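You operate a simulated robot arm through the tools that you are given. There is no shell and no other tool. Be economical: measure what you need, move in short steps, check, and stop when the job is done.

Carry out the task below with a simulated two-armed robot. There is one attempt and no reset: what you move stays moved.

Task
Take the filter cloth from the top of the packing table and lay it out flat on the top of the model bench.

It is judged by the outcome, as a careful person would: the job done as asked, and still so three seconds after it is handed in. It fails if anything else is knocked over, pushed out of place, dropped, spilled or broken. Flat cloth is picked up by pressing the open fingertips on it (5 to 10 N) and closing them slowly along it; thin cloth reads only 2 to 8 mm in the jaws.

Robot
Two 7-joint arms with two-finger parallel grippers on one trunk, on a base that drives. Base frame: it is fixed to the floor where the robot stands at the start and does not move with it; the origin is under the middle of the robot, x ahead of it, y to its left, z up; the surface under the hand at the start is at about z = 850. Readings come in mm, rad, newtons and seconds.
The left shoulder is at the start at [70, 156, 1005], the right one opposite. Places, roughly: filter cloth [500, 100, 900]; top of the model bench [-1300, 500, 800]. Payload 3.91 kg a hand.
The tool frame of a hand sits at the grasp point between the pads (the TCP): z along the fingers, y along the line on which they close. The tips reach 30 mm beyond it. The gripper opens to 110 mm. The fingers are 20 mm wide and 10 mm thick; the gripper's body (48 by 112 mm) begins 55 mm behind the TCP.
Orientation is told as [roll, pitch, yaw] about the base's x, y, z axes, in that order, counted from this pose: with the fingers straight down and closing along the base's y, the tool's x points along the base's -x, its y along +y and its z along -z.

Tools
- The arms move only by the tool play_rows. It takes "left_series", "right_series" or both (then of equal length, played together; a hand with none holds still); each is a list of rows, each an object of numbers (a shift or turn left out is 0, a gripper value left out holds the last): "tx", "ty", "tz": the shift along the tool's x, y, z in m; "ax", "ay", "az": the turn, a rotation vector about the tool's x, y, z in rad; "fingers": the closure in counts, from 0 (fully open) to 255 (shut). In form: [{"tx": .., "ty": .., "tz": .., "ax": .., "ay": .., "az": .., "fingers": ..}, ...]. A call has 1 to 12 rows; each row shifts and turns the commanded pose from where the row before left it, along the tool's axes as they then stand. Rows are played at 5 a second. More than 50 mm and 0.15 rad between two rows, or a gripper value outside its range, and nothing of the call is played. A pose out of reach is approached as far as the arm can. The call stops where the force on the tool passes 40 N (or 10 N more than at its start, if that is more) or the arm is blocked; 0.2 s more then pass. The fingers move at their own pace (about 108 mm/s each) and stop on an object; they squeeze with about 24 N. The grip force told is the motor's: it shows also when the fingers shut on nothing. Time passes only in rows, and 0.2 s behind the last, so rows that do not move let the fingers close. It gives the time, the measured TCP pose, the force on the tool (base axes), the opening and the grip force at its end, in the units of the frame above (readings bear some noise), with the torque about the TCP (base axes, N m) and any sound that the robot's microphone picked up.
- Cameras (640 x 400 px; columns grow to the right, rows downward): "scene" is now at [137.4, 8.7, 1228]; the picture's right is [0.08, -1.00, 0.00], its down [-0.59, -0.05, -0.81] and it looks along [0.80, 0.07, -0.59] (base axes); focal length 214 px, centre (320, 200). "left" rides on the left gripper at [72, -17, -103] in its tool frame; the picture's right is [0.23, 0.97, 0.00], its down [-0.76, 0.18, -0.62] and it looks along [-0.61, 0.14, 0.78] (tool axes); focal length 222 px, centre (320, 200). "right" rides on the right gripper at [72, 17, -103] in its tool frame; the picture's right is [-0.23, 0.97, 0.00], its down [-0.76, -0.18, -0.62] and it looks along [-0.61, -0.14, 0.78] (tool axes); focal length 222 px, centre (320, 200). There is no depth. A picture from a camera that has moved, and an enlarged one, comes with that camera's place and axes in the base frame and with its lens.
- snapshot(camera): a new picture of that camera. It takes no simulated time.
- move_column(by): slides the trunk up (or, below 0, down) by that many mm; the arms and the scene camera ride with it, the base frame stays. It gives what a move gives, with no picture.
- base_move(legs): drives the robot by 1 to 6 legs, each [ahead, left, turn to the left] in mm, mm and rad, along the robot's own axes; the way and the turn of a leg run together, so that a leg with both is an arc; at most 1500 mm and 3.142 rad a leg. The arms and the cameras ride along, it lands a little off, and it stops where it bumps. It gives what a move gives.
- turn_head(pan, tilt): turns the head with the scene camera to pan (to the left, within 1.501 rad either way) and tilt (down, from -0.506 to 1.204), counted from straight ahead of the robot. It gives what a move gives.
- zoom(camera, box): a new picture of the part [left, top, right, bottom] of that camera's present view, enlarged. It takes no simulated time.
- finish_job(): hands the job in; it is judged then, once.

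Work in short steps. Places have to be worked out from the pictures, the camera data and where the tool is seen: move nearer, look again, correct. Check each grasp and each placing, and mend what went wrong. You have 120 turns and 108 pictures in all, those below and enlarged ones among them. Open the grippers and draw the arms clear of the work before you hand the job in, unless the task says otherwise; then end with one line.

The tools are called after "Request:" as a command line: name --argument value ..., lists and objects as JSON in quotes. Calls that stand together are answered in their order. play_rows: Moves the arms, as the interface text tells. Its arguments: {"type":"object","properties":{"left_series":{"type":"array"},"right_series":{"type":"array"}},"required":[]} The other tools are called the same way: move_column (by) slides the trunk up or down; base_move (legs) drives the base; turn_head (pan, tilt) turns the head that bears the scene camera; snapshot (camera) takes a picture; zoom (camera, box) takes an enlarged picture of a part of a camera's view; finish_job () hands the job in.

At the start:

```text
t: 0.0
left_ee_pos: [496.8, 624.8, 1142.5]
left_tool_rot: [0.001, 0.002, 0.0]
left_ft_force: [0.1, 0.0, 0.6]
left_wrist_torque: [-0.01, -0.01, -0.03]
left_finger_gap: 109.8
left_grip_force: 0.1
right_ee_pos: [738.9, 8.1, 1134.7]
right_tool_rot: [-0.001, 0.002, 0.0]
right_ft_force: [-0.3, 0.1, -0.3]
right_wrist_torque: [-0.01, 0.03, 0.01]
right_finger_gap: 109.9
right_grip_force: 0.0
trunk travel left (down, up): [-450.0, 490.0]
robot x, y, heading: [-0.4, -1.0, 0.006]
head pan, tilt: [0.084, 0.634]
```

scene: 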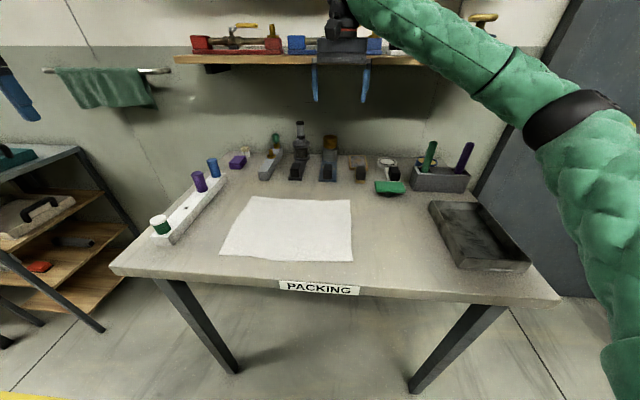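
right: 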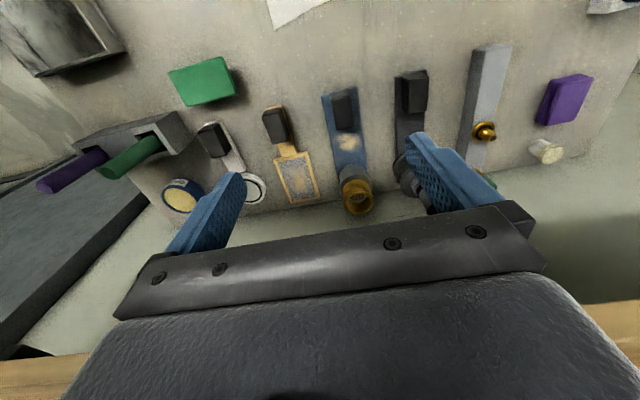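
left: 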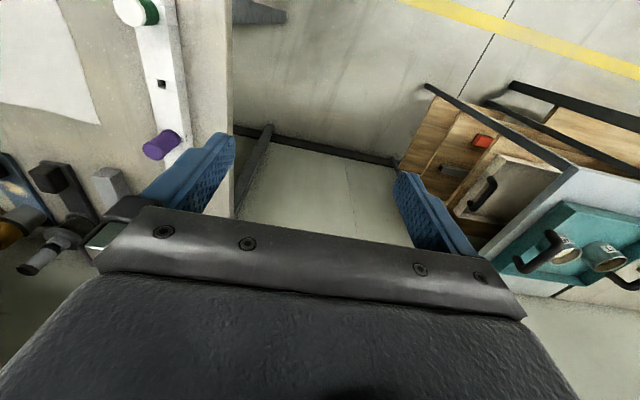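

The cloth looks to be about 225 x 295 mm, roughly x 430–655 and y -36–260. I'll back off and centre the robot on it so both hands can reach the near corners.

Request:
base_move --legs '[[-230, 0, 0], [0, 100, 0]]'

Request:
turn_head --pan 0 --tilt 0.75

Request:
snapshot --camera "scene"

```text
t: 2.5
left_ee_pos: [269.8, 723.4, 1140.8]
left_tool_rot: [0.0, 0.001, -0.002]
left_ft_force: [-0.4, 0.7, -0.2]
left_wrist_torque: [0.0, -0.01, -0.02]
left_finger_gap: 110.2
left_grip_force: 0.1
right_ee_pos: [509.3, 105.6, 1135.4]
right_tool_rot: [-0.003, 0.0, -0.002]
right_ft_force: [-0.7, 1.2, -0.8]
right_wrist_torque: [0.0, 0.02, -0.01]
right_finger_gap: 110.0
right_grip_force: 0.1
trunk travel left (down, up): [-450.0, 490.0]
robot x, y, heading: [-229.0, 95.8, -0.008]
head pan, tilt: [0.084, 0.634]
```

```text
t: 3.1
left_ee_pos: [268.9, 721.8, 1143.1]
left_tool_rot: [0.0, -0.002, -0.003]
left_ft_force: [-1.1, -0.2, 0.8]
left_wrist_torque: [0.01, 0.02, 0.03]
left_finger_gap: 110.0
left_grip_force: 0.0
right_ee_pos: [509.1, 104.5, 1136.4]
right_tool_rot: [0.0, -0.001, -0.001]
right_ft_force: [0.8, -0.7, 0.7]
right_wrist_torque: [0.02, -0.03, 0.04]
right_finger_gap: 109.9
right_grip_force: 0.0
trunk travel left (down, up): [-450.0, 490.0]
robot x, y, heading: [-231.2, 99.4, 0.0]
head pan, tilt: [0.0, 0.75]
```

```text
104 pictures are left
camera scene: at [-96.6, 98.5, 1218.1], right [0.0, -1.0, 0.0], down [-0.68, 0.0, -0.73], along [0.73, 0.0, -0.68], focal length 214 px, centre (320, 200)
```

scene: 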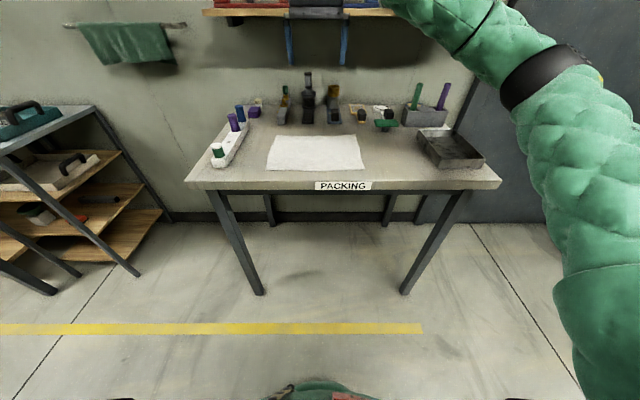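

Cloth confirmed at x 429–650, y -35–260, with the table's near edge at x≈355. I'm bringing both hands over the near corners, staying high.

Request:
play_rows --left_series '[{"tx": -0.0151, "ty": -0.0406}, {"tx": -0.0151, "ty": -0.0406}, {"tx": -0.0151, "ty": -0.0406}, {"tx": -0.0151, "ty": -0.0406}, {"tx": -0.0151, "ty": -0.0406}, {"tx": -0.0151, "ty": -0.0406}, {"tx": -0.0151, "ty": -0.0406}, {"tx": -0.0151, "ty": -0.0406}, {"tx": -0.0151, "ty": -0.0406}, {"tx": -0.0151, "ty": -0.0406}, {"tx": -0.0151, "ty": -0.0406}, {"tx": -0.0151, "ty": -0.0406}]' --right_series '[{"tx": 0.0049, "ty": -0.0096}, {"tx": 0.0049, "ty": -0.0096}, {"tx": 0.0049, "ty": -0.0096}, {"tx": 0.0049, "ty": -0.0096}, {"tx": 0.0049, "ty": -0.0096}, {"tx": 0.0049, "ty": -0.0096}, {"tx": 0.0049, "ty": -0.0096}, {"tx": 0.0049, "ty": -0.0096}, {"tx": 0.0049, "ty": -0.0096}, {"tx": 0.0049, "ty": -0.0096}, {"tx": 0.0049, "ty": -0.0096}, {"tx": 0.0049, "ty": -0.0096}]'

```text
t: 5.7
left_ee_pos: [450.6, 234.6, 1142.2]
left_tool_rot: [0.0, 0.002, -0.002]
left_ft_force: [0.0, -0.3, 0.1]
left_wrist_torque: [0.03, -0.02, 0.01]
left_finger_gap: 110.3
left_grip_force: 0.0
right_ee_pos: [451.3, -11.5, 1134.0]
right_tool_rot: [-0.001, 0.001, -0.002]
right_ft_force: [0.6, -0.5, 0.5]
right_wrist_torque: [0.0, 0.03, -0.01]
right_finger_gap: 110.1
right_grip_force: 0.0
trunk travel left (down, up): [-450.0, 490.0]
robot x, y, heading: [-230.5, 98.5, 0.001]
head pan, tilt: [0.0, 0.75]
```

Both hands are above the corners. Next I turn them a quarter turn so the fingers close along x, with the cameras facing outward, and narrow the jaws to about 50 mm.

Request:
play_rows --left_series '[{"az": 0.1309, "fingers": 140}, {"az": 0.1309}, {"az": 0.1309}, {"az": 0.1309}, {"az": 0.1309}, {"az": 0.1309}, {"az": 0.1309}, {"az": 0.1309}, {"az": 0.1309}, {"az": 0.1309}, {"az": 0.1309}, {"az": 0.1309}]' --right_series '[{"az": -0.1309, "fingers": 140}, {"az": -0.1309}, {"az": -0.1309}, {"az": -0.1309}, {"az": -0.1309}, {"az": -0.1309}, {"az": -0.1309}, {"az": -0.1309}, {"az": -0.1309}, {"az": -0.1309}, {"az": -0.1309}, {"az": -0.1309}]'

Request:
snapshot --camera "left"

Request:
snapshot --camera "right"

Request:
snapshot --camera "scene"

```text
t: 8.3
left_ee_pos: [449.3, 235.0, 1142.0]
left_tool_rot: [0.0, 0.001, -1.576]
left_ft_force: [-0.4, 0.3, -0.1]
left_wrist_torque: [-0.05, 0.0, 0.01]
left_finger_gap: 49.3
left_grip_force: 0.1
right_ee_pos: [309.3, 69.6, 1111.9]
right_tool_rot: [0.002, -0.001, 1.553]
right_ft_force: [0.1, 0.5, 0.4]
right_wrist_torque: [-0.05, -0.02, -0.02]
right_finger_gap: 49.7
right_grip_force: 0.1
right hand out of reach, approached as far as the arm can: row 9, 10, 11, 12
trunk travel left (down, up): [-450.0, 490.0]
robot x, y, heading: [-228.0, 98.0, -0.002]
head pan, tilt: [0.0, 0.75]
```

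```text
103 pictures are left
camera left: at [432.6, 308.2, 1244.2], right [0.97, 0.22, 0.0], down [0.17, -0.76, 0.62], along [0.14, -0.61, -0.78], focal length 222 px, centre (320, 200)
```

left: 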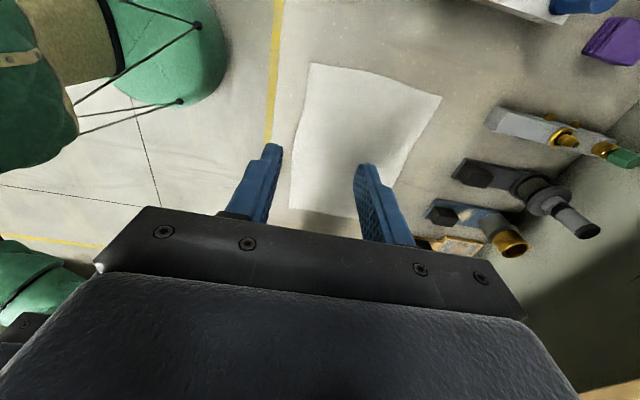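

```text
102 pictures are left
camera right: at [289.9, -3.3, 1214.7], right [-0.97, 0.24, 0.0], down [0.19, 0.76, 0.62], along [0.15, 0.61, -0.78], focal length 222 px, centre (320, 200)
```

right: 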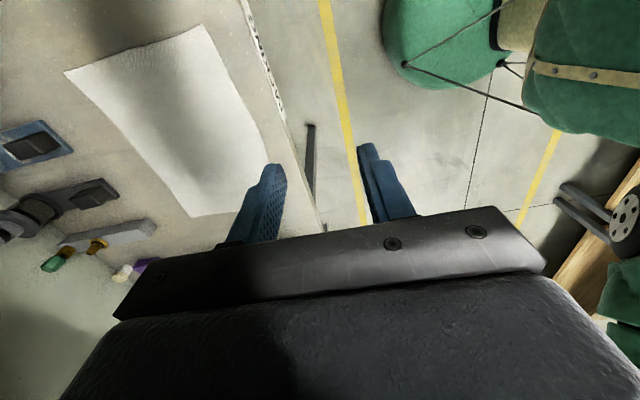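

```text
101 pictures are left
camera scene: at [-96.5, 99.2, 1218.1], right [0.0, -1.0, 0.0], down [-0.68, 0.0, -0.73], along [0.73, 0.0, -0.68], focal length 214 px, centre (320, 200)
```

scene: 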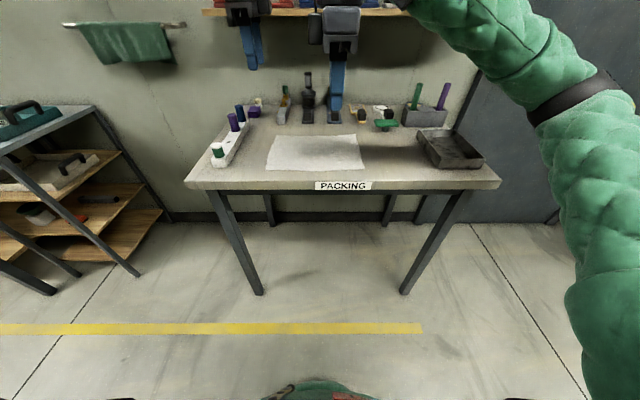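

The left hand is fine, but the right wrist runs out of travel in that direction. I'll turn the right hand back and try the other way.

Request:
play_rows --right_series '[{"az": 0.1309}, {"az": 0.1309}, {"az": 0.1309}, {"az": 0.1309}, {"az": 0.1309}, {"az": 0.1309}, {"az": 0.1309}, {"az": 0.1309}, {"az": 0.1309}, {"az": 0.1309}, {"az": 0.1309}, {"az": 0.1309}]'

```text
t: 10.9
left_ee_pos: [449.2, 234.4, 1142.1]
left_tool_rot: [0.002, 0.001, -1.572]
left_ft_force: [0.2, 0.0, 0.2]
left_wrist_torque: [0.02, 0.03, -0.01]
left_finger_gap: 49.3
left_grip_force: 0.0
right_ee_pos: [308.4, 68.3, 1112.8]
right_tool_rot: [0.0, 0.0, -0.002]
right_ft_force: [-0.1, 0.3, 0.4]
right_wrist_torque: [0.0, 0.01, 0.05]
right_finger_gap: 49.5
right_grip_force: 0.1
trunk travel left (down, up): [-450.0, 490.0]
robot x, y, heading: [-230.6, 98.0, -0.004]
head pan, tilt: [0.0, 0.75]
```

The command pose now follows the measured pose. I'll shift the right hand back over its corner and rotate it the opposite way.

Request:
play_rows --right_series '[{"tx": -0.0355, "ty": -0.02, "tz": -0.005}, {"tx": -0.0355, "ty": -0.02, "tz": -0.005}, {"tx": -0.0355, "ty": -0.02, "tz": -0.005}, {"tx": -0.0355, "ty": -0.02, "tz": -0.005}]'

Request:
play_rows --right_series '[{"az": 0.1309}, {"az": 0.1309}, {"az": 0.1309}, {"az": 0.1309}, {"az": 0.1309}, {"az": 0.1309}, {"az": 0.1309}, {"az": 0.1309}, {"az": 0.1309}, {"az": 0.1309}, {"az": 0.1309}, {"az": 0.1309}]'

```text
t: 11.9
left_ee_pos: [449.7, 234.0, 1143.3]
left_tool_rot: [-0.002, 0.001, -1.572]
left_ft_force: [0.5, -0.1, 0.3]
left_wrist_torque: [0.01, 0.0, -0.01]
left_finger_gap: 49.6
left_grip_force: 0.1
right_ee_pos: [451.5, -11.5, 1130.7]
right_tool_rot: [0.0, 0.002, -0.002]
right_ft_force: [-0.6, 0.2, -0.3]
right_wrist_torque: [-0.04, 0.03, -0.02]
right_finger_gap: 49.6
right_grip_force: 0.1
trunk travel left (down, up): [-450.0, 490.0]
robot x, y, heading: [-229.8, 95.4, -0.004]
head pan, tilt: [0.0, 0.75]
```

```text
t: 14.5
left_ee_pos: [448.8, 233.6, 1142.2]
left_tool_rot: [0.0, 0.0, -1.574]
left_ft_force: [-0.2, 0.2, 1.0]
left_wrist_torque: [-0.01, 0.0, -0.04]
left_finger_gap: 49.5
left_grip_force: 0.1
right_ee_pos: [448.5, -12.5, 1130.0]
right_tool_rot: [0.0, 0.001, -1.577]
right_ft_force: [0.0, -0.3, -0.4]
right_wrist_torque: [-0.02, 0.02, 0.01]
right_finger_gap: 49.6
right_grip_force: 0.1
trunk travel left (down, up): [-450.0, 490.0]
robot x, y, heading: [-227.9, 94.0, -0.005]
head pan, tilt: [0.0, 0.75]
```

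Both hands now close along x over the near corners. I'll lower them to just above the cloth and look.

Request:
play_rows --left_series '[{"tx": 0.006, "ty": 0.018}, {"tz": 0.0395}, {"tz": 0.0395}, {"tz": 0.0395}, {"tz": 0.0395}, {"tz": 0.0395}, {"tz": 0.0395}]' --right_series '[{"tx": -0.006, "ty": 0.018}, {"tz": 0.0375}, {"tz": 0.0375}, {"tz": 0.0375}, {"tz": 0.0375}, {"tz": 0.0375}, {"tz": 0.0375}]'

Request:
snapshot --camera "left"

Request:
snapshot --camera "right"

Request:
snapshot --camera "scene"

```text
t: 16.1
left_ee_pos: [467.2, 240.5, 900.6]
left_tool_rot: [-0.001, 0.0, -1.573]
left_ft_force: [1.2, -0.9, 0.1]
left_wrist_torque: [0.01, 0.0, 0.01]
left_finger_gap: 49.7
left_grip_force: 0.1
right_ee_pos: [469.7, -17.6, 904.8]
right_tool_rot: [-0.002, 0.0, -1.571]
right_ft_force: [0.4, 0.1, -0.5]
right_wrist_torque: [0.02, 0.03, 0.01]
right_finger_gap: 49.7
right_grip_force: 0.0
trunk travel left (down, up): [-450.0, 490.0]
robot x, y, heading: [-227.0, 100.6, -0.003]
head pan, tilt: [0.0, 0.75]
```

```text
100 pictures are left
camera left: at [450.2, 313.7, 1004.4], right [0.97, 0.22, 0.0], down [0.18, -0.76, 0.62], along [0.14, -0.61, -0.78], focal length 222 px, centre (320, 200)
```

left: 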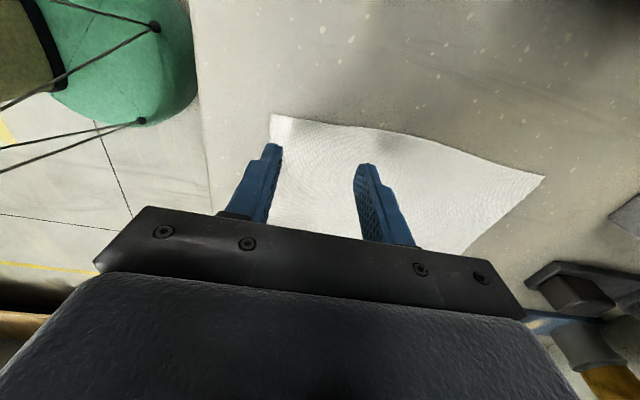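

```text
99 pictures are left
camera right: at [486.8, 54.5, 1008.9], right [0.97, -0.23, 0.0], down [-0.18, -0.76, 0.62], along [-0.14, -0.61, -0.78], focal length 222 px, centre (320, 200)
```

right: 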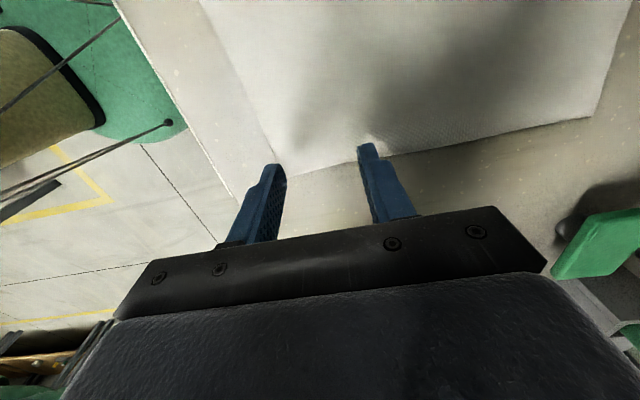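

```text
98 pictures are left
camera scene: at [-95.0, 98.7, 1217.9], right [0.0, -1.0, 0.0], down [-0.68, 0.0, -0.73], along [0.73, 0.0, -0.68], focal length 214 px, centre (320, 200)
```

scene: 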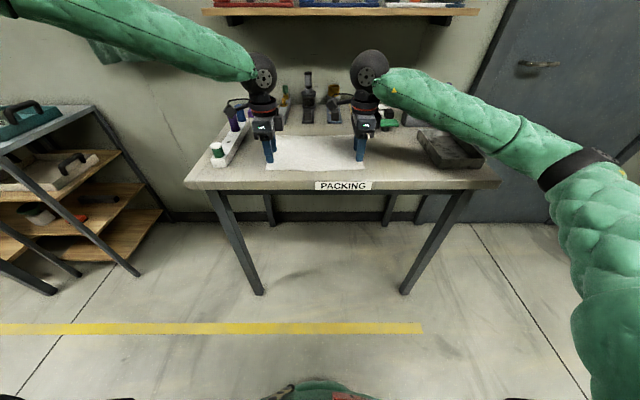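

Corners check out at about (428, 259) and (431, -33), surface z≈850. I'll move the right hand slightly inward and lower both until they make light contact.

Request:
play_rows --left_series '[{"tz": 0.008}, {"tz": 0.008}, {"tz": 0.003}, {"tz": 0.001}]' --right_series '[{"tx": 0.007, "tz": 0.01}, {"tz": 0.01}, {"tz": 0.003}, {"tz": 0.001}]'

```text
t: 17.1
left_ee_pos: [466.5, 239.1, 884.4]
left_tool_rot: [0.001, -0.001, -1.573]
left_ft_force: [0.4, 0.0, 0.8]
left_wrist_torque: [-0.02, 0.02, -0.01]
left_finger_gap: 49.3
left_grip_force: 0.0
right_ee_pos: [467.6, -11.7, 883.3]
right_tool_rot: [0.0, -0.002, -1.574]
right_ft_force: [0.8, -0.1, -0.6]
right_wrist_torque: [0.02, 0.04, -0.02]
right_finger_gap: 49.4
right_grip_force: 0.1
trunk travel left (down, up): [-450.0, 490.0]
robot x, y, heading: [-229.8, 99.0, -0.006]
head pan, tilt: [0.0, 0.75]
```

No contact yet, with the tips about 3–4 mm up. I'll keep going down in 1 mm steps.

Request:
play_rows --left_series '[{"tz": 0.0015}, {"tz": 0.001}, {"tz": 0.001}]' --right_series '[{"tz": 0.001}, {"tz": 0.001}, {"tz": 0.001}]'

```text
t: 17.9
left_ee_pos: [464.9, 239.1, 883.4]
left_tool_rot: [-0.001, -0.001, -1.572]
left_ft_force: [0.0, 0.3, 0.2]
left_wrist_torque: [0.03, 0.01, 0.02]
left_finger_gap: 49.7
left_grip_force: 0.0
right_ee_pos: [468.1, -10.3, 881.0]
right_tool_rot: [0.001, 0.003, -1.574]
right_ft_force: [1.5, -1.6, 19.3]
right_wrist_torque: [-0.06, 0.42, 0.03]
right_finger_gap: 49.1
right_grip_force: 0.0
trunk travel left (down, up): [-450.0, 490.0]
robot x, y, heading: [-231.3, 96.0, -0.005]
head pan, tilt: [0.0, 0.75]
```

The right hand is pressing a bit hard at 19 N, so I'll ease it up slightly. The left still needs to go down.

Request:
play_rows --left_series '[{"tz": 0.001}, {"tz": 0.0005}]' --right_series '[{"tz": -0.0005}, {}]'

```text
t: 18.5
left_ee_pos: [465.9, 240.1, 881.6]
left_tool_rot: [0.002, 0.001, -1.571]
left_ft_force: [-0.8, 0.9, 9.3]
left_wrist_torque: [0.06, 0.24, -0.03]
left_finger_gap: 49.7
left_grip_force: 0.0
right_ee_pos: [466.0, -11.0, 881.7]
right_tool_rot: [0.001, 0.001, -1.575]
right_ft_force: [3.4, -2.8, 15.5]
right_wrist_torque: [-0.06, 0.28, 0.06]
right_finger_gap: 48.7
right_grip_force: 0.1
trunk travel left (down, up): [-450.0, 490.0]
robot x, y, heading: [-231.7, 98.6, -0.005]
head pan, tilt: [0.0, 0.75]
```

Left is at 9 N. I'll ease the right a little more, then close both slowly.

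Request:
play_rows --left_series '[{}, {"fingers": 152}, {"fingers": 164}, {"fingers": 176}, {"fingers": 188}, {"fingers": 200}, {"fingers": 212}, {"fingers": 224}, {"fingers": 236}, {"fingers": 248}, {"fingers": 255}, {}]' --right_series '[{"tz": -0.0006}, {"fingers": 152}, {"fingers": 164}, {"fingers": 176}, {"fingers": 188}, {"fingers": 200}, {"fingers": 212}, {"fingers": 224}, {"fingers": 236}, {"fingers": 248}, {"fingers": 255}, {}]'

Request:
snapshot --camera "left"

Request:
snapshot --camera "right"

```text
t: 21.1
left_ee_pos: [465.7, 239.1, 880.3]
left_tool_rot: [0.001, 0.0, -1.571]
left_ft_force: [0.6, -0.2, 22.1]
left_wrist_torque: [0.03, 0.12, 0.05]
left_finger_gap: 2.5
left_grip_force: 23.6
right_ee_pos: [466.7, -11.1, 881.8]
right_tool_rot: [0.002, 0.001, -1.574]
right_ft_force: [0.5, 0.2, 6.7]
right_wrist_torque: [0.0, 0.05, 0.01]
right_finger_gap: 2.3
right_grip_force: 23.8
trunk travel left (down, up): [-450.0, 490.0]
robot x, y, heading: [-227.9, 100.6, -0.0]
head pan, tilt: [0.0, 0.75]
```

```text
97 pictures are left
camera left: at [448.5, 312.9, 983.7], right [0.97, 0.22, 0.0], down [0.17, -0.76, 0.62], along [0.14, -0.61, -0.78], focal length 222 px, centre (320, 200)
```

left: 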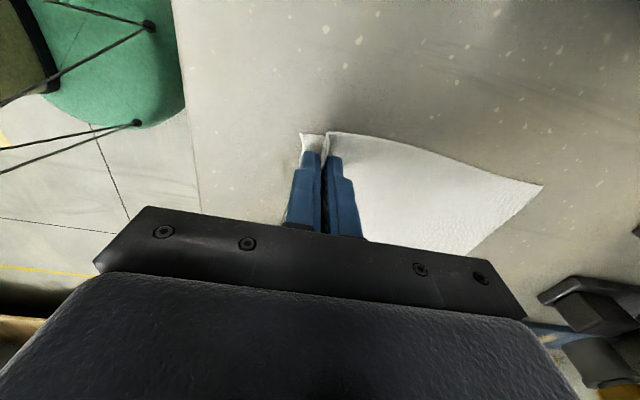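

```text
96 pictures are left
camera right: at [483.7, 61.1, 984.6], right [0.97, -0.23, 0.0], down [-0.18, -0.76, 0.62], along [-0.14, -0.61, -0.78], focal length 222 px, centre (320, 200)
```

right: 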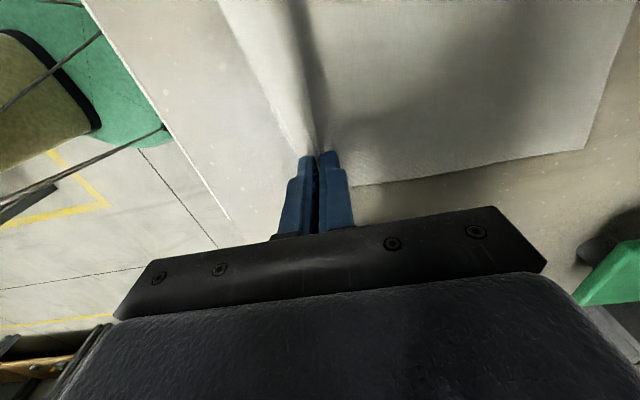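

Both jaws read about 2.4 mm and the pictures show a pinched ridge at each corner. I'm lifting slowly and evenly.

Request:
play_rows --left_series '[{"tz": -0.01}, {"tz": -0.015}, {"tz": -0.02}, {"tz": -0.025}, {"tz": -0.025}, {"tz": -0.025}, {"tz": -0.025}, {"tz": -0.025}, {"tz": -0.025}, {"tz": -0.025}, {"tz": -0.025}, {"tz": -0.025}]' --right_series '[{"tz": -0.01}, {"tz": -0.015}, {"tz": -0.02}, {"tz": -0.025}, {"tz": -0.025}, {"tz": -0.025}, {"tz": -0.025}, {"tz": -0.025}, {"tz": -0.025}, {"tz": -0.025}, {"tz": -0.025}, {"tz": -0.025}]'

Request:
snapshot --camera "scene"

```text
t: 23.7
left_ee_pos: [464.8, 241.6, 1151.4]
left_tool_rot: [0.001, 0.001, -1.573]
left_ft_force: [0.4, -0.9, 0.1]
left_wrist_torque: [0.0, 0.0, 0.0]
left_finger_gap: 2.7
left_grip_force: 24.2
right_ee_pos: [467.4, -11.8, 1148.7]
right_tool_rot: [0.0, 0.0, -1.574]
right_ft_force: [-1.0, 1.1, -0.8]
right_wrist_torque: [0.01, -0.01, 0.01]
right_finger_gap: 2.3
right_grip_force: 24.1
trunk travel left (down, up): [-450.0, 490.0]
robot x, y, heading: [-227.1, 100.9, 0.003]
head pan, tilt: [0.0, 0.75]
```

```text
95 pictures are left
camera scene: at [-97.4, 98.7, 1218.1], right [0.0, -1.0, 0.0], down [-0.68, 0.0, -0.73], along [0.73, 0.0, -0.68], focal length 214 px, centre (320, 200)
```

scene: 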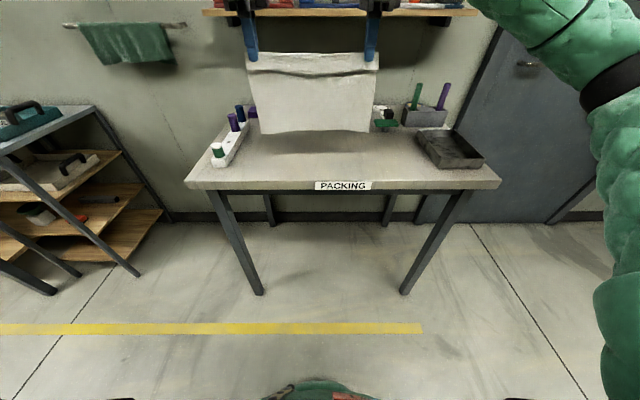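

The cloth hangs cleanly between both hands. Before turning, I'll look left and right for obstacles.

Request:
turn_head --pan 1.5 --tilt 0.4

Request:
snapshot --camera "scene"

Request:
turn_head --pan -1.5 --tilt 0.4

Request:
snapshot --camera "scene"

```text
t: 25.3
left_ee_pos: [465.9, 241.0, 1149.3]
left_tool_rot: [-0.002, -0.001, -1.571]
left_ft_force: [0.7, 0.1, -0.9]
left_wrist_torque: [-0.05, 0.02, -0.02]
left_finger_gap: 2.2
left_grip_force: 24.6
right_ee_pos: [467.9, -11.4, 1148.6]
right_tool_rot: [0.0, 0.001, -1.573]
right_ft_force: [0.4, 0.7, -0.2]
right_wrist_torque: [0.01, 0.02, 0.0]
right_finger_gap: 2.0
right_grip_force: 24.2
trunk travel left (down, up): [-450.0, 490.0]
robot x, y, heading: [-231.7, 100.4, -0.004]
head pan, tilt: [1.499, 0.4]
```

```text
94 pictures are left
camera scene: at [-172.3, 191.1, 1249.2], right [1.0, -0.08, 0.0], down [-0.03, -0.39, -0.92], along [0.07, 0.92, -0.39], focal length 214 px, centre (320, 200)
```

scene: 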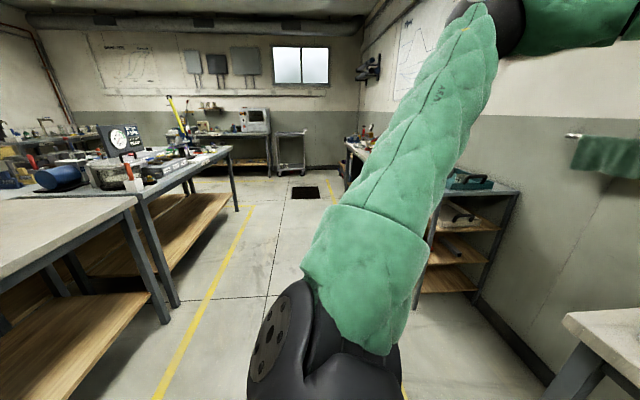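

```text
t: 27.9
left_ee_pos: [466.2, 240.9, 1150.2]
left_tool_rot: [-0.002, -0.001, -1.574]
left_ft_force: [0.6, -0.8, -0.7]
left_wrist_torque: [-0.02, 0.03, 0.01]
left_finger_gap: 2.3
left_grip_force: 23.7
right_ee_pos: [467.8, -12.2, 1148.3]
right_tool_rot: [0.0, 0.001, -1.573]
right_ft_force: [1.1, 0.8, 0.6]
right_wrist_torque: [0.05, 0.03, 0.0]
right_finger_gap: 2.4
right_grip_force: 23.4
trunk travel left (down, up): [-450.0, 490.0]
robot x, y, heading: [-228.8, 100.8, -0.003]
head pan, tilt: [-1.499, 0.4]
```

```text
93 pictures are left
camera scene: at [-172.8, 6.3, 1249.2], right [-1.0, -0.07, 0.0], down [-0.03, 0.39, -0.92], along [0.06, -0.92, -0.39], focal length 214 px, centre (320, 200)
```

scene: 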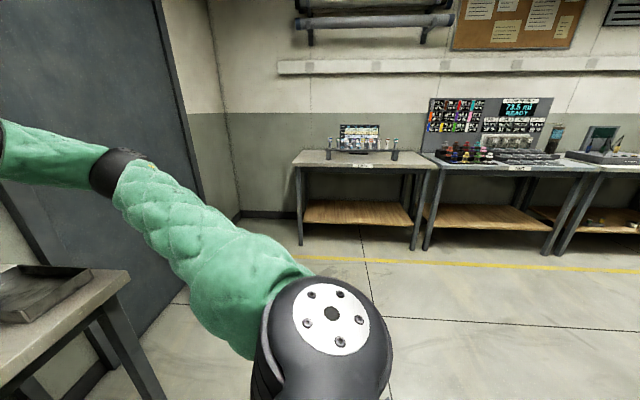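

There's a long island bench behind with its near edge at about x≈-1060, and the way left is clear. I'll raise the trunk so the cloth clears everything, back off a little, then turn left in two legs.

Request:
move_column --by 150

Request:
base_move --legs '[[-100, 0, 0], [0, 0, 1.57]]'

Request:
turn_head --pan 1.2 --tilt 0.5

Request:
snapshot --camera "scene"

```text
t: 29.7
left_ee_pos: [466.1, 241.4, 1299.5]
left_tool_rot: [-0.001, -0.001, -1.573]
left_ft_force: [-0.3, -0.5, -0.3]
left_wrist_torque: [0.01, -0.01, -0.04]
left_finger_gap: 2.5
left_grip_force: 24.0
right_ee_pos: [468.1, -11.5, 1298.9]
right_tool_rot: [-0.001, -0.001, -1.575]
right_ft_force: [0.4, 1.1, 0.0]
right_wrist_torque: [0.06, 0.0, 0.02]
right_finger_gap: 2.4
right_grip_force: 23.9
trunk travel left (down, up): [-600.0, 340.0]
robot x, y, heading: [-231.4, 93.3, -0.004]
head pan, tilt: [-1.499, 0.4]
```

```text
t: 34.7
left_ee_pos: [-471.5, 794.6, 1299.3]
left_tool_rot: [0.0, 0.0, -0.007]
left_ft_force: [1.2, 0.8, 0.1]
left_wrist_torque: [-0.02, -0.07, -0.04]
left_finger_gap: 2.5
left_grip_force: 24.0
right_ee_pos: [-219.4, 795.0, 1299.3]
right_tool_rot: [0.002, -0.001, -0.01]
right_ft_force: [-0.7, -0.1, 0.3]
right_wrist_torque: [-0.02, 0.01, -0.05]
right_finger_gap: 2.1
right_grip_force: 23.4
trunk travel left (down, up): [-600.0, 340.0]
robot x, y, heading: [-332.5, 99.9, 1.557]
head pan, tilt: [-1.499, 0.4]
```

```text
t: 37.1
left_ee_pos: [-472.5, 794.8, 1299.5]
left_tool_rot: [-0.001, 0.001, -0.007]
left_ft_force: [0.6, 0.4, -0.3]
left_wrist_torque: [-0.02, -0.01, -0.01]
left_finger_gap: 2.2
left_grip_force: 23.5
right_ee_pos: [-219.8, 793.7, 1300.5]
right_tool_rot: [0.0, 0.0, -0.007]
right_ft_force: [-0.2, -0.4, 0.2]
right_wrist_torque: [-0.01, 0.04, 0.0]
right_finger_gap: 2.2
right_grip_force: 23.8
trunk travel left (down, up): [-600.0, 340.0]
robot x, y, heading: [-335.3, 97.1, 1.56]
head pan, tilt: [1.201, 0.499]
```

```text
92 pictures are left
camera scene: at [-417.0, 183.7, 1390.0], right [0.37, 0.93, 0.0], down [0.44, -0.18, -0.88], along [-0.82, 0.32, -0.48], focal length 214 px, centre (320, 200)
```

scene: 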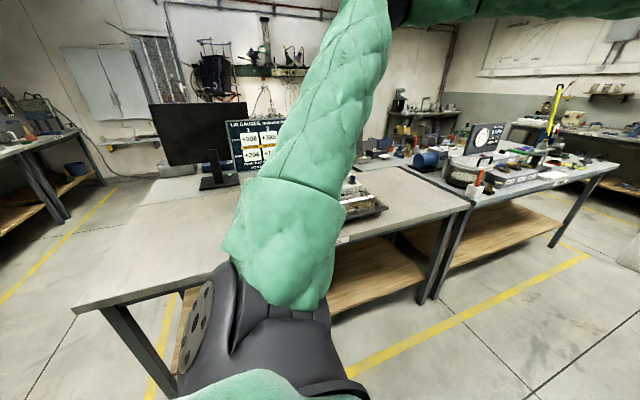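

The arm blocks the view, but the bench carries a monitor and some other item. I'll turn further to face it.

Request:
base_move --legs '[[0, 0, 1.4]]'

Request:
turn_head --pan 0 --tilt 0.6

Request:
snapshot --camera "scene"

```text
t: 40.9
left_ee_pos: [-1042.7, 85.3, 1300.0]
left_tool_rot: [0.0, -0.001, 1.382]
left_ft_force: [0.1, 1.6, -0.3]
left_wrist_torque: [0.01, 0.01, -0.02]
left_finger_gap: 2.0
left_grip_force: 23.8
right_ee_pos: [-998.9, 335.0, 1299.8]
right_tool_rot: [0.001, 0.001, 1.382]
right_ft_force: [0.0, -1.2, -1.1]
right_wrist_torque: [0.0, 0.03, 0.0]
right_finger_gap: 2.2
right_grip_force: 24.5
trunk travel left (down, up): [-600.0, 340.0]
robot x, y, heading: [-334.7, 99.7, 2.947]
head pan, tilt: [1.201, 0.499]
```

```text
t: 42.3
left_ee_pos: [-1043.8, 86.6, 1300.9]
left_tool_rot: [0.0, -0.001, 1.382]
left_ft_force: [-0.1, 1.4, -0.2]
left_wrist_torque: [0.04, 0.02, -0.02]
left_finger_gap: 2.2
left_grip_force: 23.8
right_ee_pos: [-997.9, 334.6, 1300.3]
right_tool_rot: [0.001, 0.002, 1.383]
right_ft_force: [0.8, -0.3, -0.2]
right_wrist_torque: [-0.04, -0.02, -0.04]
right_finger_gap: 2.4
right_grip_force: 24.2
trunk travel left (down, up): [-600.0, 340.0]
robot x, y, heading: [-332.8, 98.0, 2.954]
head pan, tilt: [0.0, 0.6]
```

```text
91 pictures are left
camera scene: at [-469.7, 125.3, 1380.9], right [0.19, 0.98, 0.0], down [0.56, -0.11, -0.82], along [-0.81, 0.15, -0.57], focal length 214 px, centre (320, 200)
```

scene: 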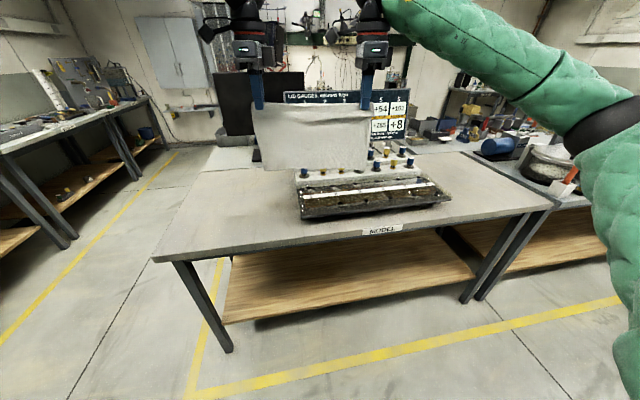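

This is the model bench: its label is visible, near edge x≈-1045, left end y≈-347. The model sits at y>≈160, so the stretch y -347–150 is free. I'll square up to the bench, centre on y≈-100 and move in, with the cloth still high.

Request:
base_move --legs '[[0, 0, 0.188], [0, 190, 0], [185, 0, 0]]'

Request:
snapshot --camera "scene"

Request:
snapshot --camera "left"

Request:
snapshot --camera "right"

```text
t: 45.7
left_ee_pos: [-1215.3, -233.4, 1299.3]
left_tool_rot: [-0.002, -0.001, 1.573]
left_ft_force: [-0.1, 0.9, -0.7]
left_wrist_torque: [0.0, -0.01, -0.01]
left_finger_gap: 2.3
left_grip_force: 23.6
right_ee_pos: [-1219.1, 18.8, 1298.4]
right_tool_rot: [-0.001, -0.001, 1.574]
right_ft_force: [-1.2, -1.9, -0.8]
right_wrist_torque: [-0.03, 0.0, -0.03]
right_finger_gap: 2.1
right_grip_force: 24.9
trunk travel left (down, up): [-600.0, 340.0]
robot x, y, heading: [-522.3, -86.8, -3.142]
head pan, tilt: [0.0, 0.6]
```

```text
90 pictures are left
camera scene: at [-660.1, -86.1, 1380.8], right [0.0, 1.0, 0.0], down [0.57, 0.0, -0.82], along [-0.82, 0.0, -0.57], focal length 214 px, centre (320, 200)
```

scene: 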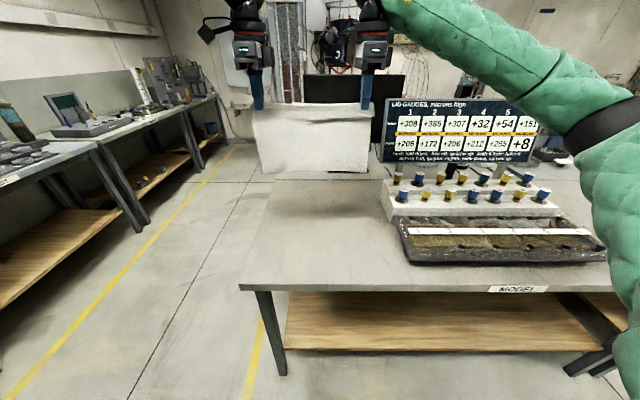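

```text
89 pictures are left
camera left: at [-1198.8, -305.5, 1401.5], right [-0.97, -0.23, 0.0], down [-0.18, 0.76, 0.62], along [-0.14, 0.61, -0.78], focal length 222 px, centre (320, 200)
```

left: 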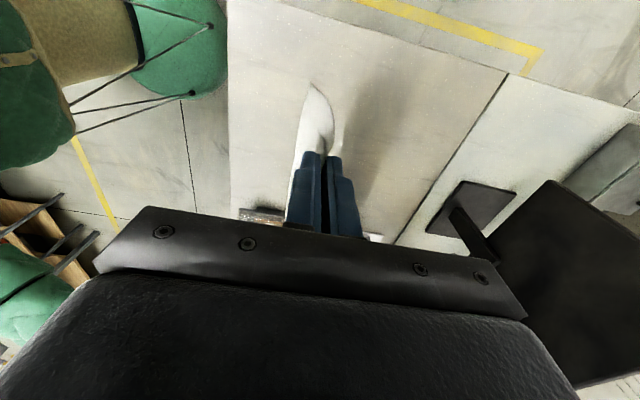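

```text
88 pictures are left
camera right: at [-1236.0, -54.0, 1401.8], right [-0.97, 0.22, 0.0], down [0.17, 0.76, 0.62], along [0.14, 0.61, -0.78], focal length 222 px, centre (320, 200)
```

right: 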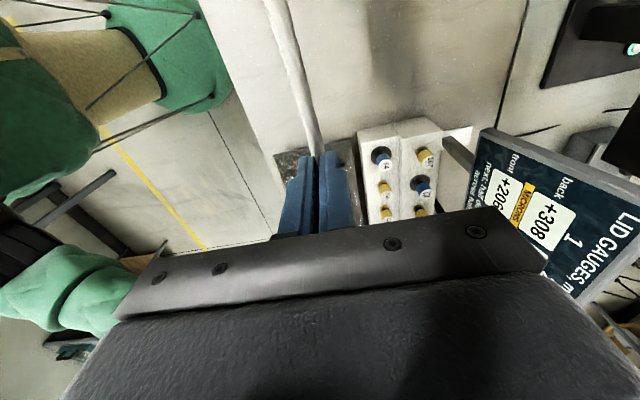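

The free area is clear: bench z≈800, edge x≈-1040, model from y≈175. I'll lower the trunk and bring the hands ahead so the cloth's free edge hangs over x≈-1283.

Request:
move_column --by -100

Request:
play_rows --left_series '[{"ty": 0.016, "tz": 0.03}, {"ty": 0.016, "tz": 0.03}, {"ty": 0.016, "tz": 0.03}, {"ty": 0.016, "tz": 0.03}, {"tz": 0.02}]' --right_series '[{"ty": 0.016, "tz": 0.03}, {"ty": 0.016, "tz": 0.03}, {"ty": 0.016, "tz": 0.03}, {"ty": 0.016, "tz": 0.03}, {"tz": 0.02}]'

Request:
snapshot --camera "scene"

Request:
snapshot --camera "left"

```text
t: 47.0
left_ee_pos: [-1214.7, -234.0, 1200.5]
left_tool_rot: [0.0, 0.0, 1.575]
left_ft_force: [-0.6, 1.1, -0.2]
left_wrist_torque: [0.02, 0.03, -0.04]
left_finger_gap: 2.4
left_grip_force: 24.2
right_ee_pos: [-1216.5, 19.1, 1199.7]
right_tool_rot: [0.0, 0.001, 1.575]
right_ft_force: [-0.5, -1.6, -0.4]
right_wrist_torque: [-0.07, 0.03, -0.03]
right_finger_gap: 2.4
right_grip_force: 23.9
trunk travel left (down, up): [-500.0, 440.0]
robot x, y, heading: [-519.4, -84.1, -3.138]
head pan, tilt: [0.0, 0.6]
```

```text
t: 48.2
left_ee_pos: [-1277.2, -234.2, 1059.0]
left_tool_rot: [-0.001, 0.0, 1.574]
left_ft_force: [-0.2, 1.7, -0.3]
left_wrist_torque: [0.07, -0.02, -0.01]
left_finger_gap: 2.1
left_grip_force: 23.7
right_ee_pos: [-1280.9, 19.9, 1059.2]
right_tool_rot: [0.001, -0.002, 1.575]
right_ft_force: [0.1, -3.0, 0.0]
right_wrist_torque: [-0.11, -0.02, -0.02]
right_finger_gap: 2.5
right_grip_force: 23.8
trunk travel left (down, up): [-500.0, 440.0]
robot x, y, heading: [-516.9, -85.4, -3.138]
head pan, tilt: [0.0, 0.6]
```

```text
87 pictures are left
camera scene: at [-658.7, -85.5, 1281.1], right [0.0, 1.0, 0.0], down [0.57, 0.0, -0.82], along [-0.82, 0.0, -0.57], focal length 214 px, centre (320, 200)
```

scene: 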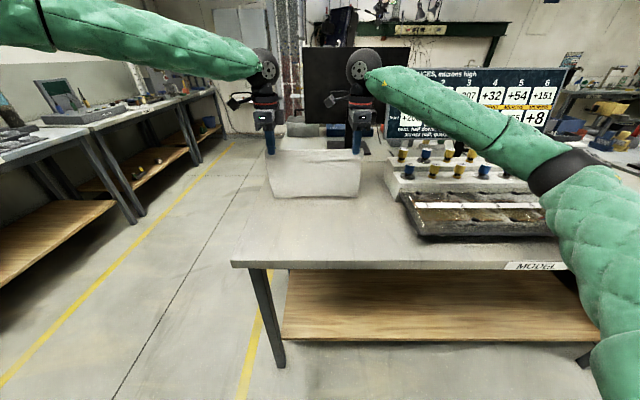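

```text
86 pictures are left
camera left: at [-1260.7, -305.3, 1162.2], right [-0.97, -0.23, 0.0], down [-0.18, 0.76, 0.62], along [-0.14, 0.61, -0.78], focal length 222 px, centre (320, 200)
```

left: 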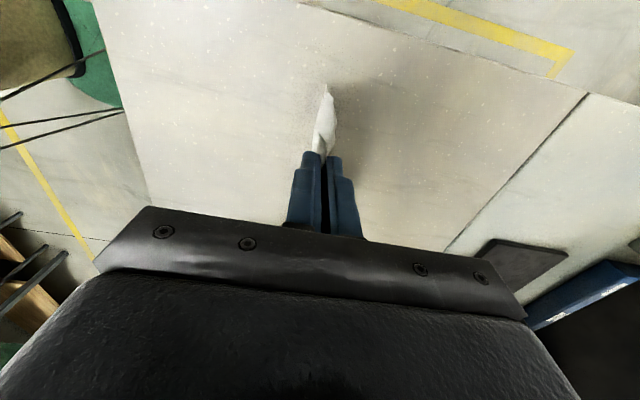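

The cloth's free edge is about 60 mm above the bench. I'll lower it to touch, then ease the hands back toward the robot as they descend so the cloth lays out away from them.

Request:
play_rows --left_series '[{"tz": 0.03, "ty": 0.01}, {"tz": 0.028}, {"tz": 0.021, "ty": -0.03}, {"tz": 0.02, "ty": -0.027}, {"tz": 0.02, "ty": -0.025}, {"tz": 0.02, "ty": -0.022}]' --right_series '[{"tz": 0.03, "ty": 0.01, "tx": 0.002}, {"tz": 0.028}, {"tz": 0.021, "ty": -0.03}, {"tz": 0.02, "ty": -0.027}, {"tz": 0.02, "ty": -0.025}, {"tz": 0.02, "ty": -0.022}]'

Request:
snapshot --camera "scene"

Request:
snapshot --camera "left"

```text
t: 49.6
left_ee_pos: [-1179.5, -239.6, 926.7]
left_tool_rot: [0.005, -0.008, 1.576]
left_ft_force: [0.4, -0.1, 0.1]
left_wrist_torque: [-0.03, 0.02, -0.02]
left_finger_gap: 2.3
left_grip_force: 23.9
right_ee_pos: [-1185.6, 11.4, 931.6]
right_tool_rot: [0.014, -0.006, 1.577]
right_ft_force: [-0.3, 0.5, -0.3]
right_wrist_torque: [-0.01, 0.0, -0.04]
right_finger_gap: 2.3
right_grip_force: 23.7
trunk travel left (down, up): [-500.0, 440.0]
robot x, y, heading: [-521.5, -83.3, -3.137]
head pan, tilt: [0.0, 0.6]
```

```text
85 pictures are left
camera scene: at [-653.3, -94.5, 1285.0], right [0.0, 1.0, 0.01], down [0.56, 0.01, -0.83], along [-0.83, 0.0, -0.56], focal length 214 px, centre (320, 200)
```

scene: 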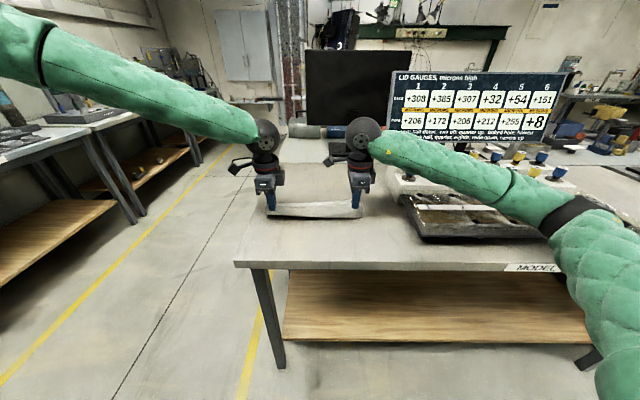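

```text
84 pictures are left
camera left: at [-1162.4, -311.4, 1027.8], right [-0.97, -0.23, 0.0], down [-0.18, 0.76, 0.63], along [-0.15, 0.61, -0.78], focal length 222 px, centre (320, 200)
```

left: 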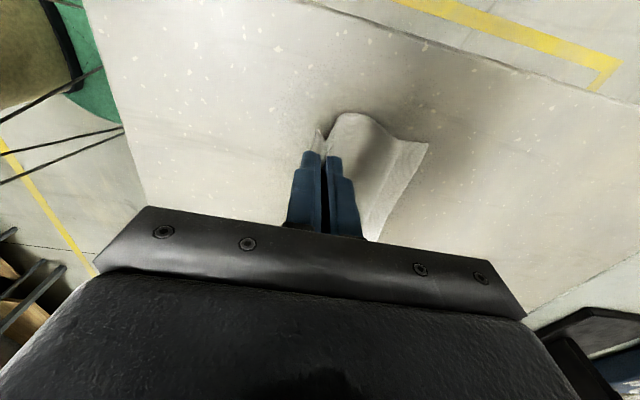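

The trunk seems to have tilted slightly and the right hand sits high, so the right arm may be touching something. I'll zoom in on that area before moving.

Request:
zoom --camera "scene" --box '[360, 130, 640, 320]'

Request:
snapshot --camera "right"

```text
2.11 times, centred on (500, 225) of scene
camera zoom: at [-653.3, -94.5, 1285.0], right [0.0, 1.0, 0.01], down [0.56, 0.01, -0.83], along [-0.83, 0.0, -0.56], focal length 452 px, centre (-59, 147)
```

zoom: 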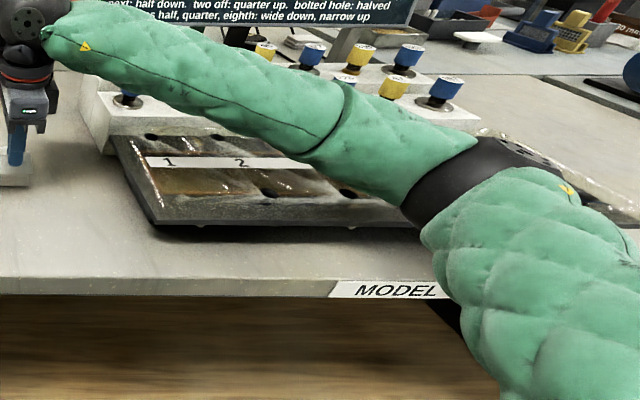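

```text
82 pictures are left
camera right: at [-1200.2, -62.4, 1034.4], right [-0.97, 0.22, 0.01], down [0.18, 0.76, 0.63], along [0.13, 0.61, -0.78], focal length 222 px, centre (320, 200)
```

right: 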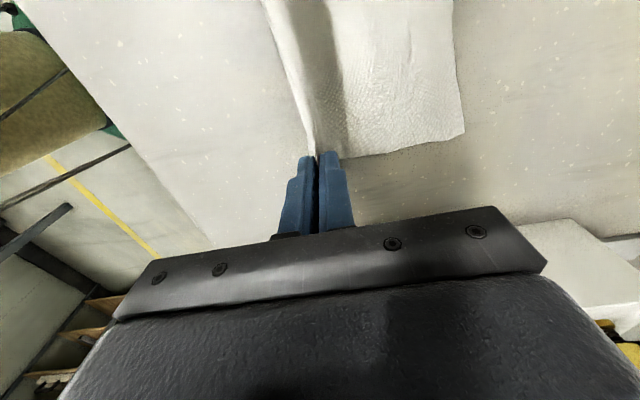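

The right elbow hangs low near the model and the bench edge, and has probably touched something. I'll raise the trunk so the whole arm lifts straight off, then recheck.

Request:
move_column --by 200

Request:
snapshot --camera "scene"

```text
t: 51.8
left_ee_pos: [-1185.0, -232.7, 1120.3]
left_tool_rot: [-0.001, 0.0, 1.575]
left_ft_force: [0.2, -0.1, 0.8]
left_wrist_torque: [0.0, -0.02, -0.05]
left_finger_gap: 2.5
left_grip_force: 24.2
right_ee_pos: [-1187.7, 17.3, 1117.2]
right_tool_rot: [0.002, 0.0, 1.574]
right_ft_force: [0.0, -0.3, 0.0]
right_wrist_torque: [0.02, -0.05, -0.02]
right_finger_gap: 2.2
right_grip_force: 24.2
trunk travel left (down, up): [-700.0, 240.0]
robot x, y, heading: [-521.7, -87.1, -3.138]
head pan, tilt: [0.0, 0.6]
```

```text
81 pictures are left
camera scene: at [-659.2, -85.8, 1480.8], right [0.0, 1.0, 0.0], down [0.57, 0.0, -0.82], along [-0.82, 0.0, -0.57], focal length 214 px, centre (320, 200)
```

scene: 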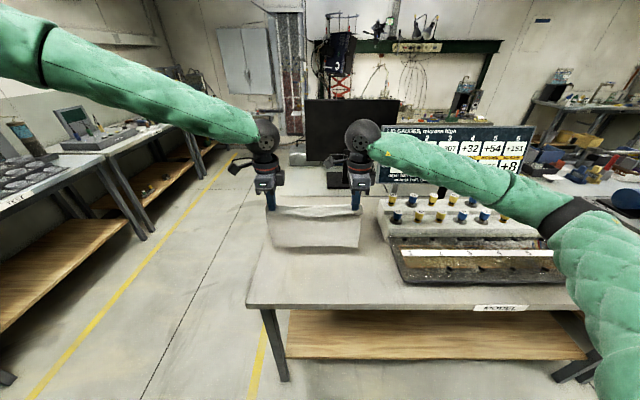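

The tilt is gone and the model hasn't moved: tray corner still at about (-1118, 208). I'll back the base off 150 mm so the arms work more extended with higher elbows, then bring the hands ahead again.

Request:
base_move --legs '[[-150, 0, 0]]'

Request:
play_rows --left_series '[{"ty": 0.03}, {"ty": 0.03}, {"ty": 0.03}, {"ty": 0.03}, {"ty": 0.03}, {"ty": 0.03}, {"ty": 0.03}, {"ty": 0.03}, {"ty": 0.01}]' --right_series '[{"ty": 0.03}, {"ty": 0.03}, {"ty": 0.03}, {"ty": 0.03}, {"ty": 0.03}, {"ty": 0.03}, {"ty": 0.03}, {"ty": 0.03}, {"ty": 0.01}]'

Request:
snapshot --camera "scene"

```text
t: 53.1
left_ee_pos: [-1032.4, -233.1, 1119.4]
left_tool_rot: [-0.002, -0.001, 1.576]
left_ft_force: [0.1, 0.8, -0.7]
left_wrist_torque: [0.01, -0.03, -0.05]
left_finger_gap: 2.1
left_grip_force: 23.3
right_ee_pos: [-1036.2, 16.3, 1118.5]
right_tool_rot: [0.0, 0.001, 1.576]
right_ft_force: [0.0, -1.3, 0.8]
right_wrist_torque: [-0.02, 0.02, 0.01]
right_finger_gap: 2.3
right_grip_force: 23.8
trunk travel left (down, up): [-700.0, 240.0]
robot x, y, heading: [-368.5, -85.7, -3.138]
head pan, tilt: [0.0, 0.6]
```

```text
t: 55.1
left_ee_pos: [-1240.5, -274.8, 1134.4]
left_tool_rot: [0.0, -0.002, 1.574]
left_ft_force: [-5.4, 33.4, -2.4]
left_wrist_torque: [0.83, 0.17, 0.05]
left_finger_gap: 2.3
left_grip_force: 24.1
left hand out of reach, approached as far as the arm can: row 6, 7, 8, 9
right_ee_pos: [-1288.1, 15.5, 1118.2]
right_tool_rot: [0.0, 0.001, 1.579]
right_ft_force: [5.5, -32.4, 1.7]
right_wrist_torque: [-0.82, -0.17, 0.09]
right_finger_gap: 2.6
right_grip_force: 24.2
trunk travel left (down, up): [-700.0, 240.0]
robot x, y, heading: [-369.2, -85.6, -3.142]
head pan, tilt: [0.0, 0.6]
```

```text
80 pictures are left
camera scene: at [-507.4, -85.4, 1480.9], right [0.0, 1.0, 0.0], down [0.57, 0.0, -0.82], along [-0.82, 0.0, -0.57], focal length 214 px, centre (320, 200)
```

scene: 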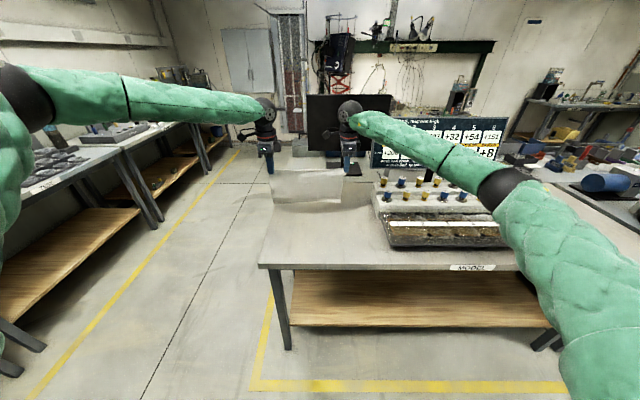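

The left arm hit its reach limit and is stretching the cloth at about 32 N. I'll bring both hands back together now.

Request:
play_rows --left_series '[{"tx": -0.02, "ty": 0.0}, {"tx": -0.02, "ty": -0.005, "tz": 0.004}, {"ty": -0.015, "tz": 0.006}, {"ty": -0.015, "tz": 0.006}, {"ty": -0.015}]' --right_series '[{"ty": -0.02}, {"ty": -0.02}, {"ty": -0.02}, {"ty": -0.02}, {"ty": -0.018}]'

Request:
snapshot --camera "scene"

Request:
snapshot --camera "left"

Request:
snapshot --camera "right"

```text
t: 56.4
left_ee_pos: [-1173.0, -252.3, 1122.4]
left_tool_rot: [-0.001, 0.001, 1.576]
left_ft_force: [-0.1, -0.6, -0.3]
left_wrist_torque: [0.0, 0.01, 0.0]
left_finger_gap: 2.2
left_grip_force: 23.9
left hand out of reach, approached as far as the arm can: row 1, 2
right_ee_pos: [-1187.9, 17.9, 1118.2]
right_tool_rot: [-0.001, 0.001, 1.572]
right_ft_force: [0.3, 0.4, -0.7]
right_wrist_torque: [0.01, 0.0, 0.03]
right_finger_gap: 2.5
right_grip_force: 23.8
trunk travel left (down, up): [-700.0, 240.0]
robot x, y, heading: [-365.7, -84.8, -3.136]
head pan, tilt: [0.0, 0.6]
```

```text
79 pictures are left
camera scene: at [-506.4, -85.2, 1481.0], right [0.0, 1.0, 0.0], down [0.56, 0.0, -0.83], along [-0.83, 0.0, -0.56], focal length 214 px, centre (320, 200)
```

scene: 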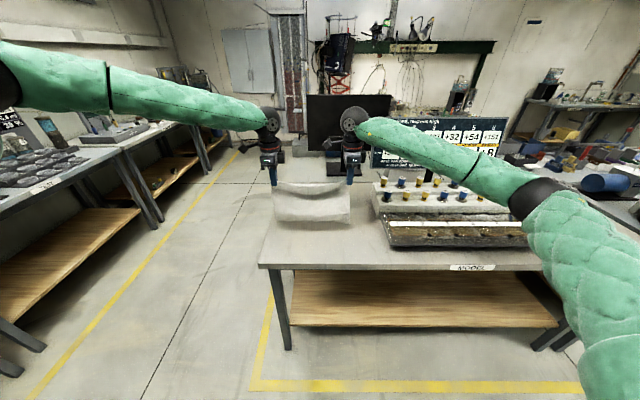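

```text
78 pictures are left
camera left: at [-1157.0, -323.2, 1224.3], right [-0.97, -0.23, 0.0], down [-0.18, 0.76, 0.62], along [-0.14, 0.61, -0.78], focal length 222 px, centre (320, 200)
```

left: 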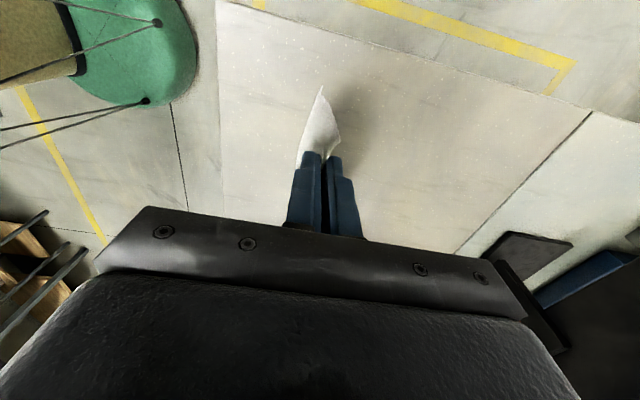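

```text
77 pictures are left
camera right: at [-1203.9, -55.3, 1221.8], right [-0.97, 0.22, 0.0], down [0.17, 0.76, 0.62], along [0.14, 0.61, -0.78], focal length 222 px, centre (320, 200)
```

right: 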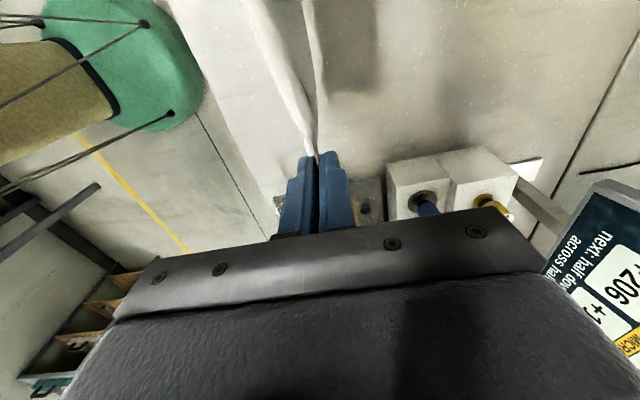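

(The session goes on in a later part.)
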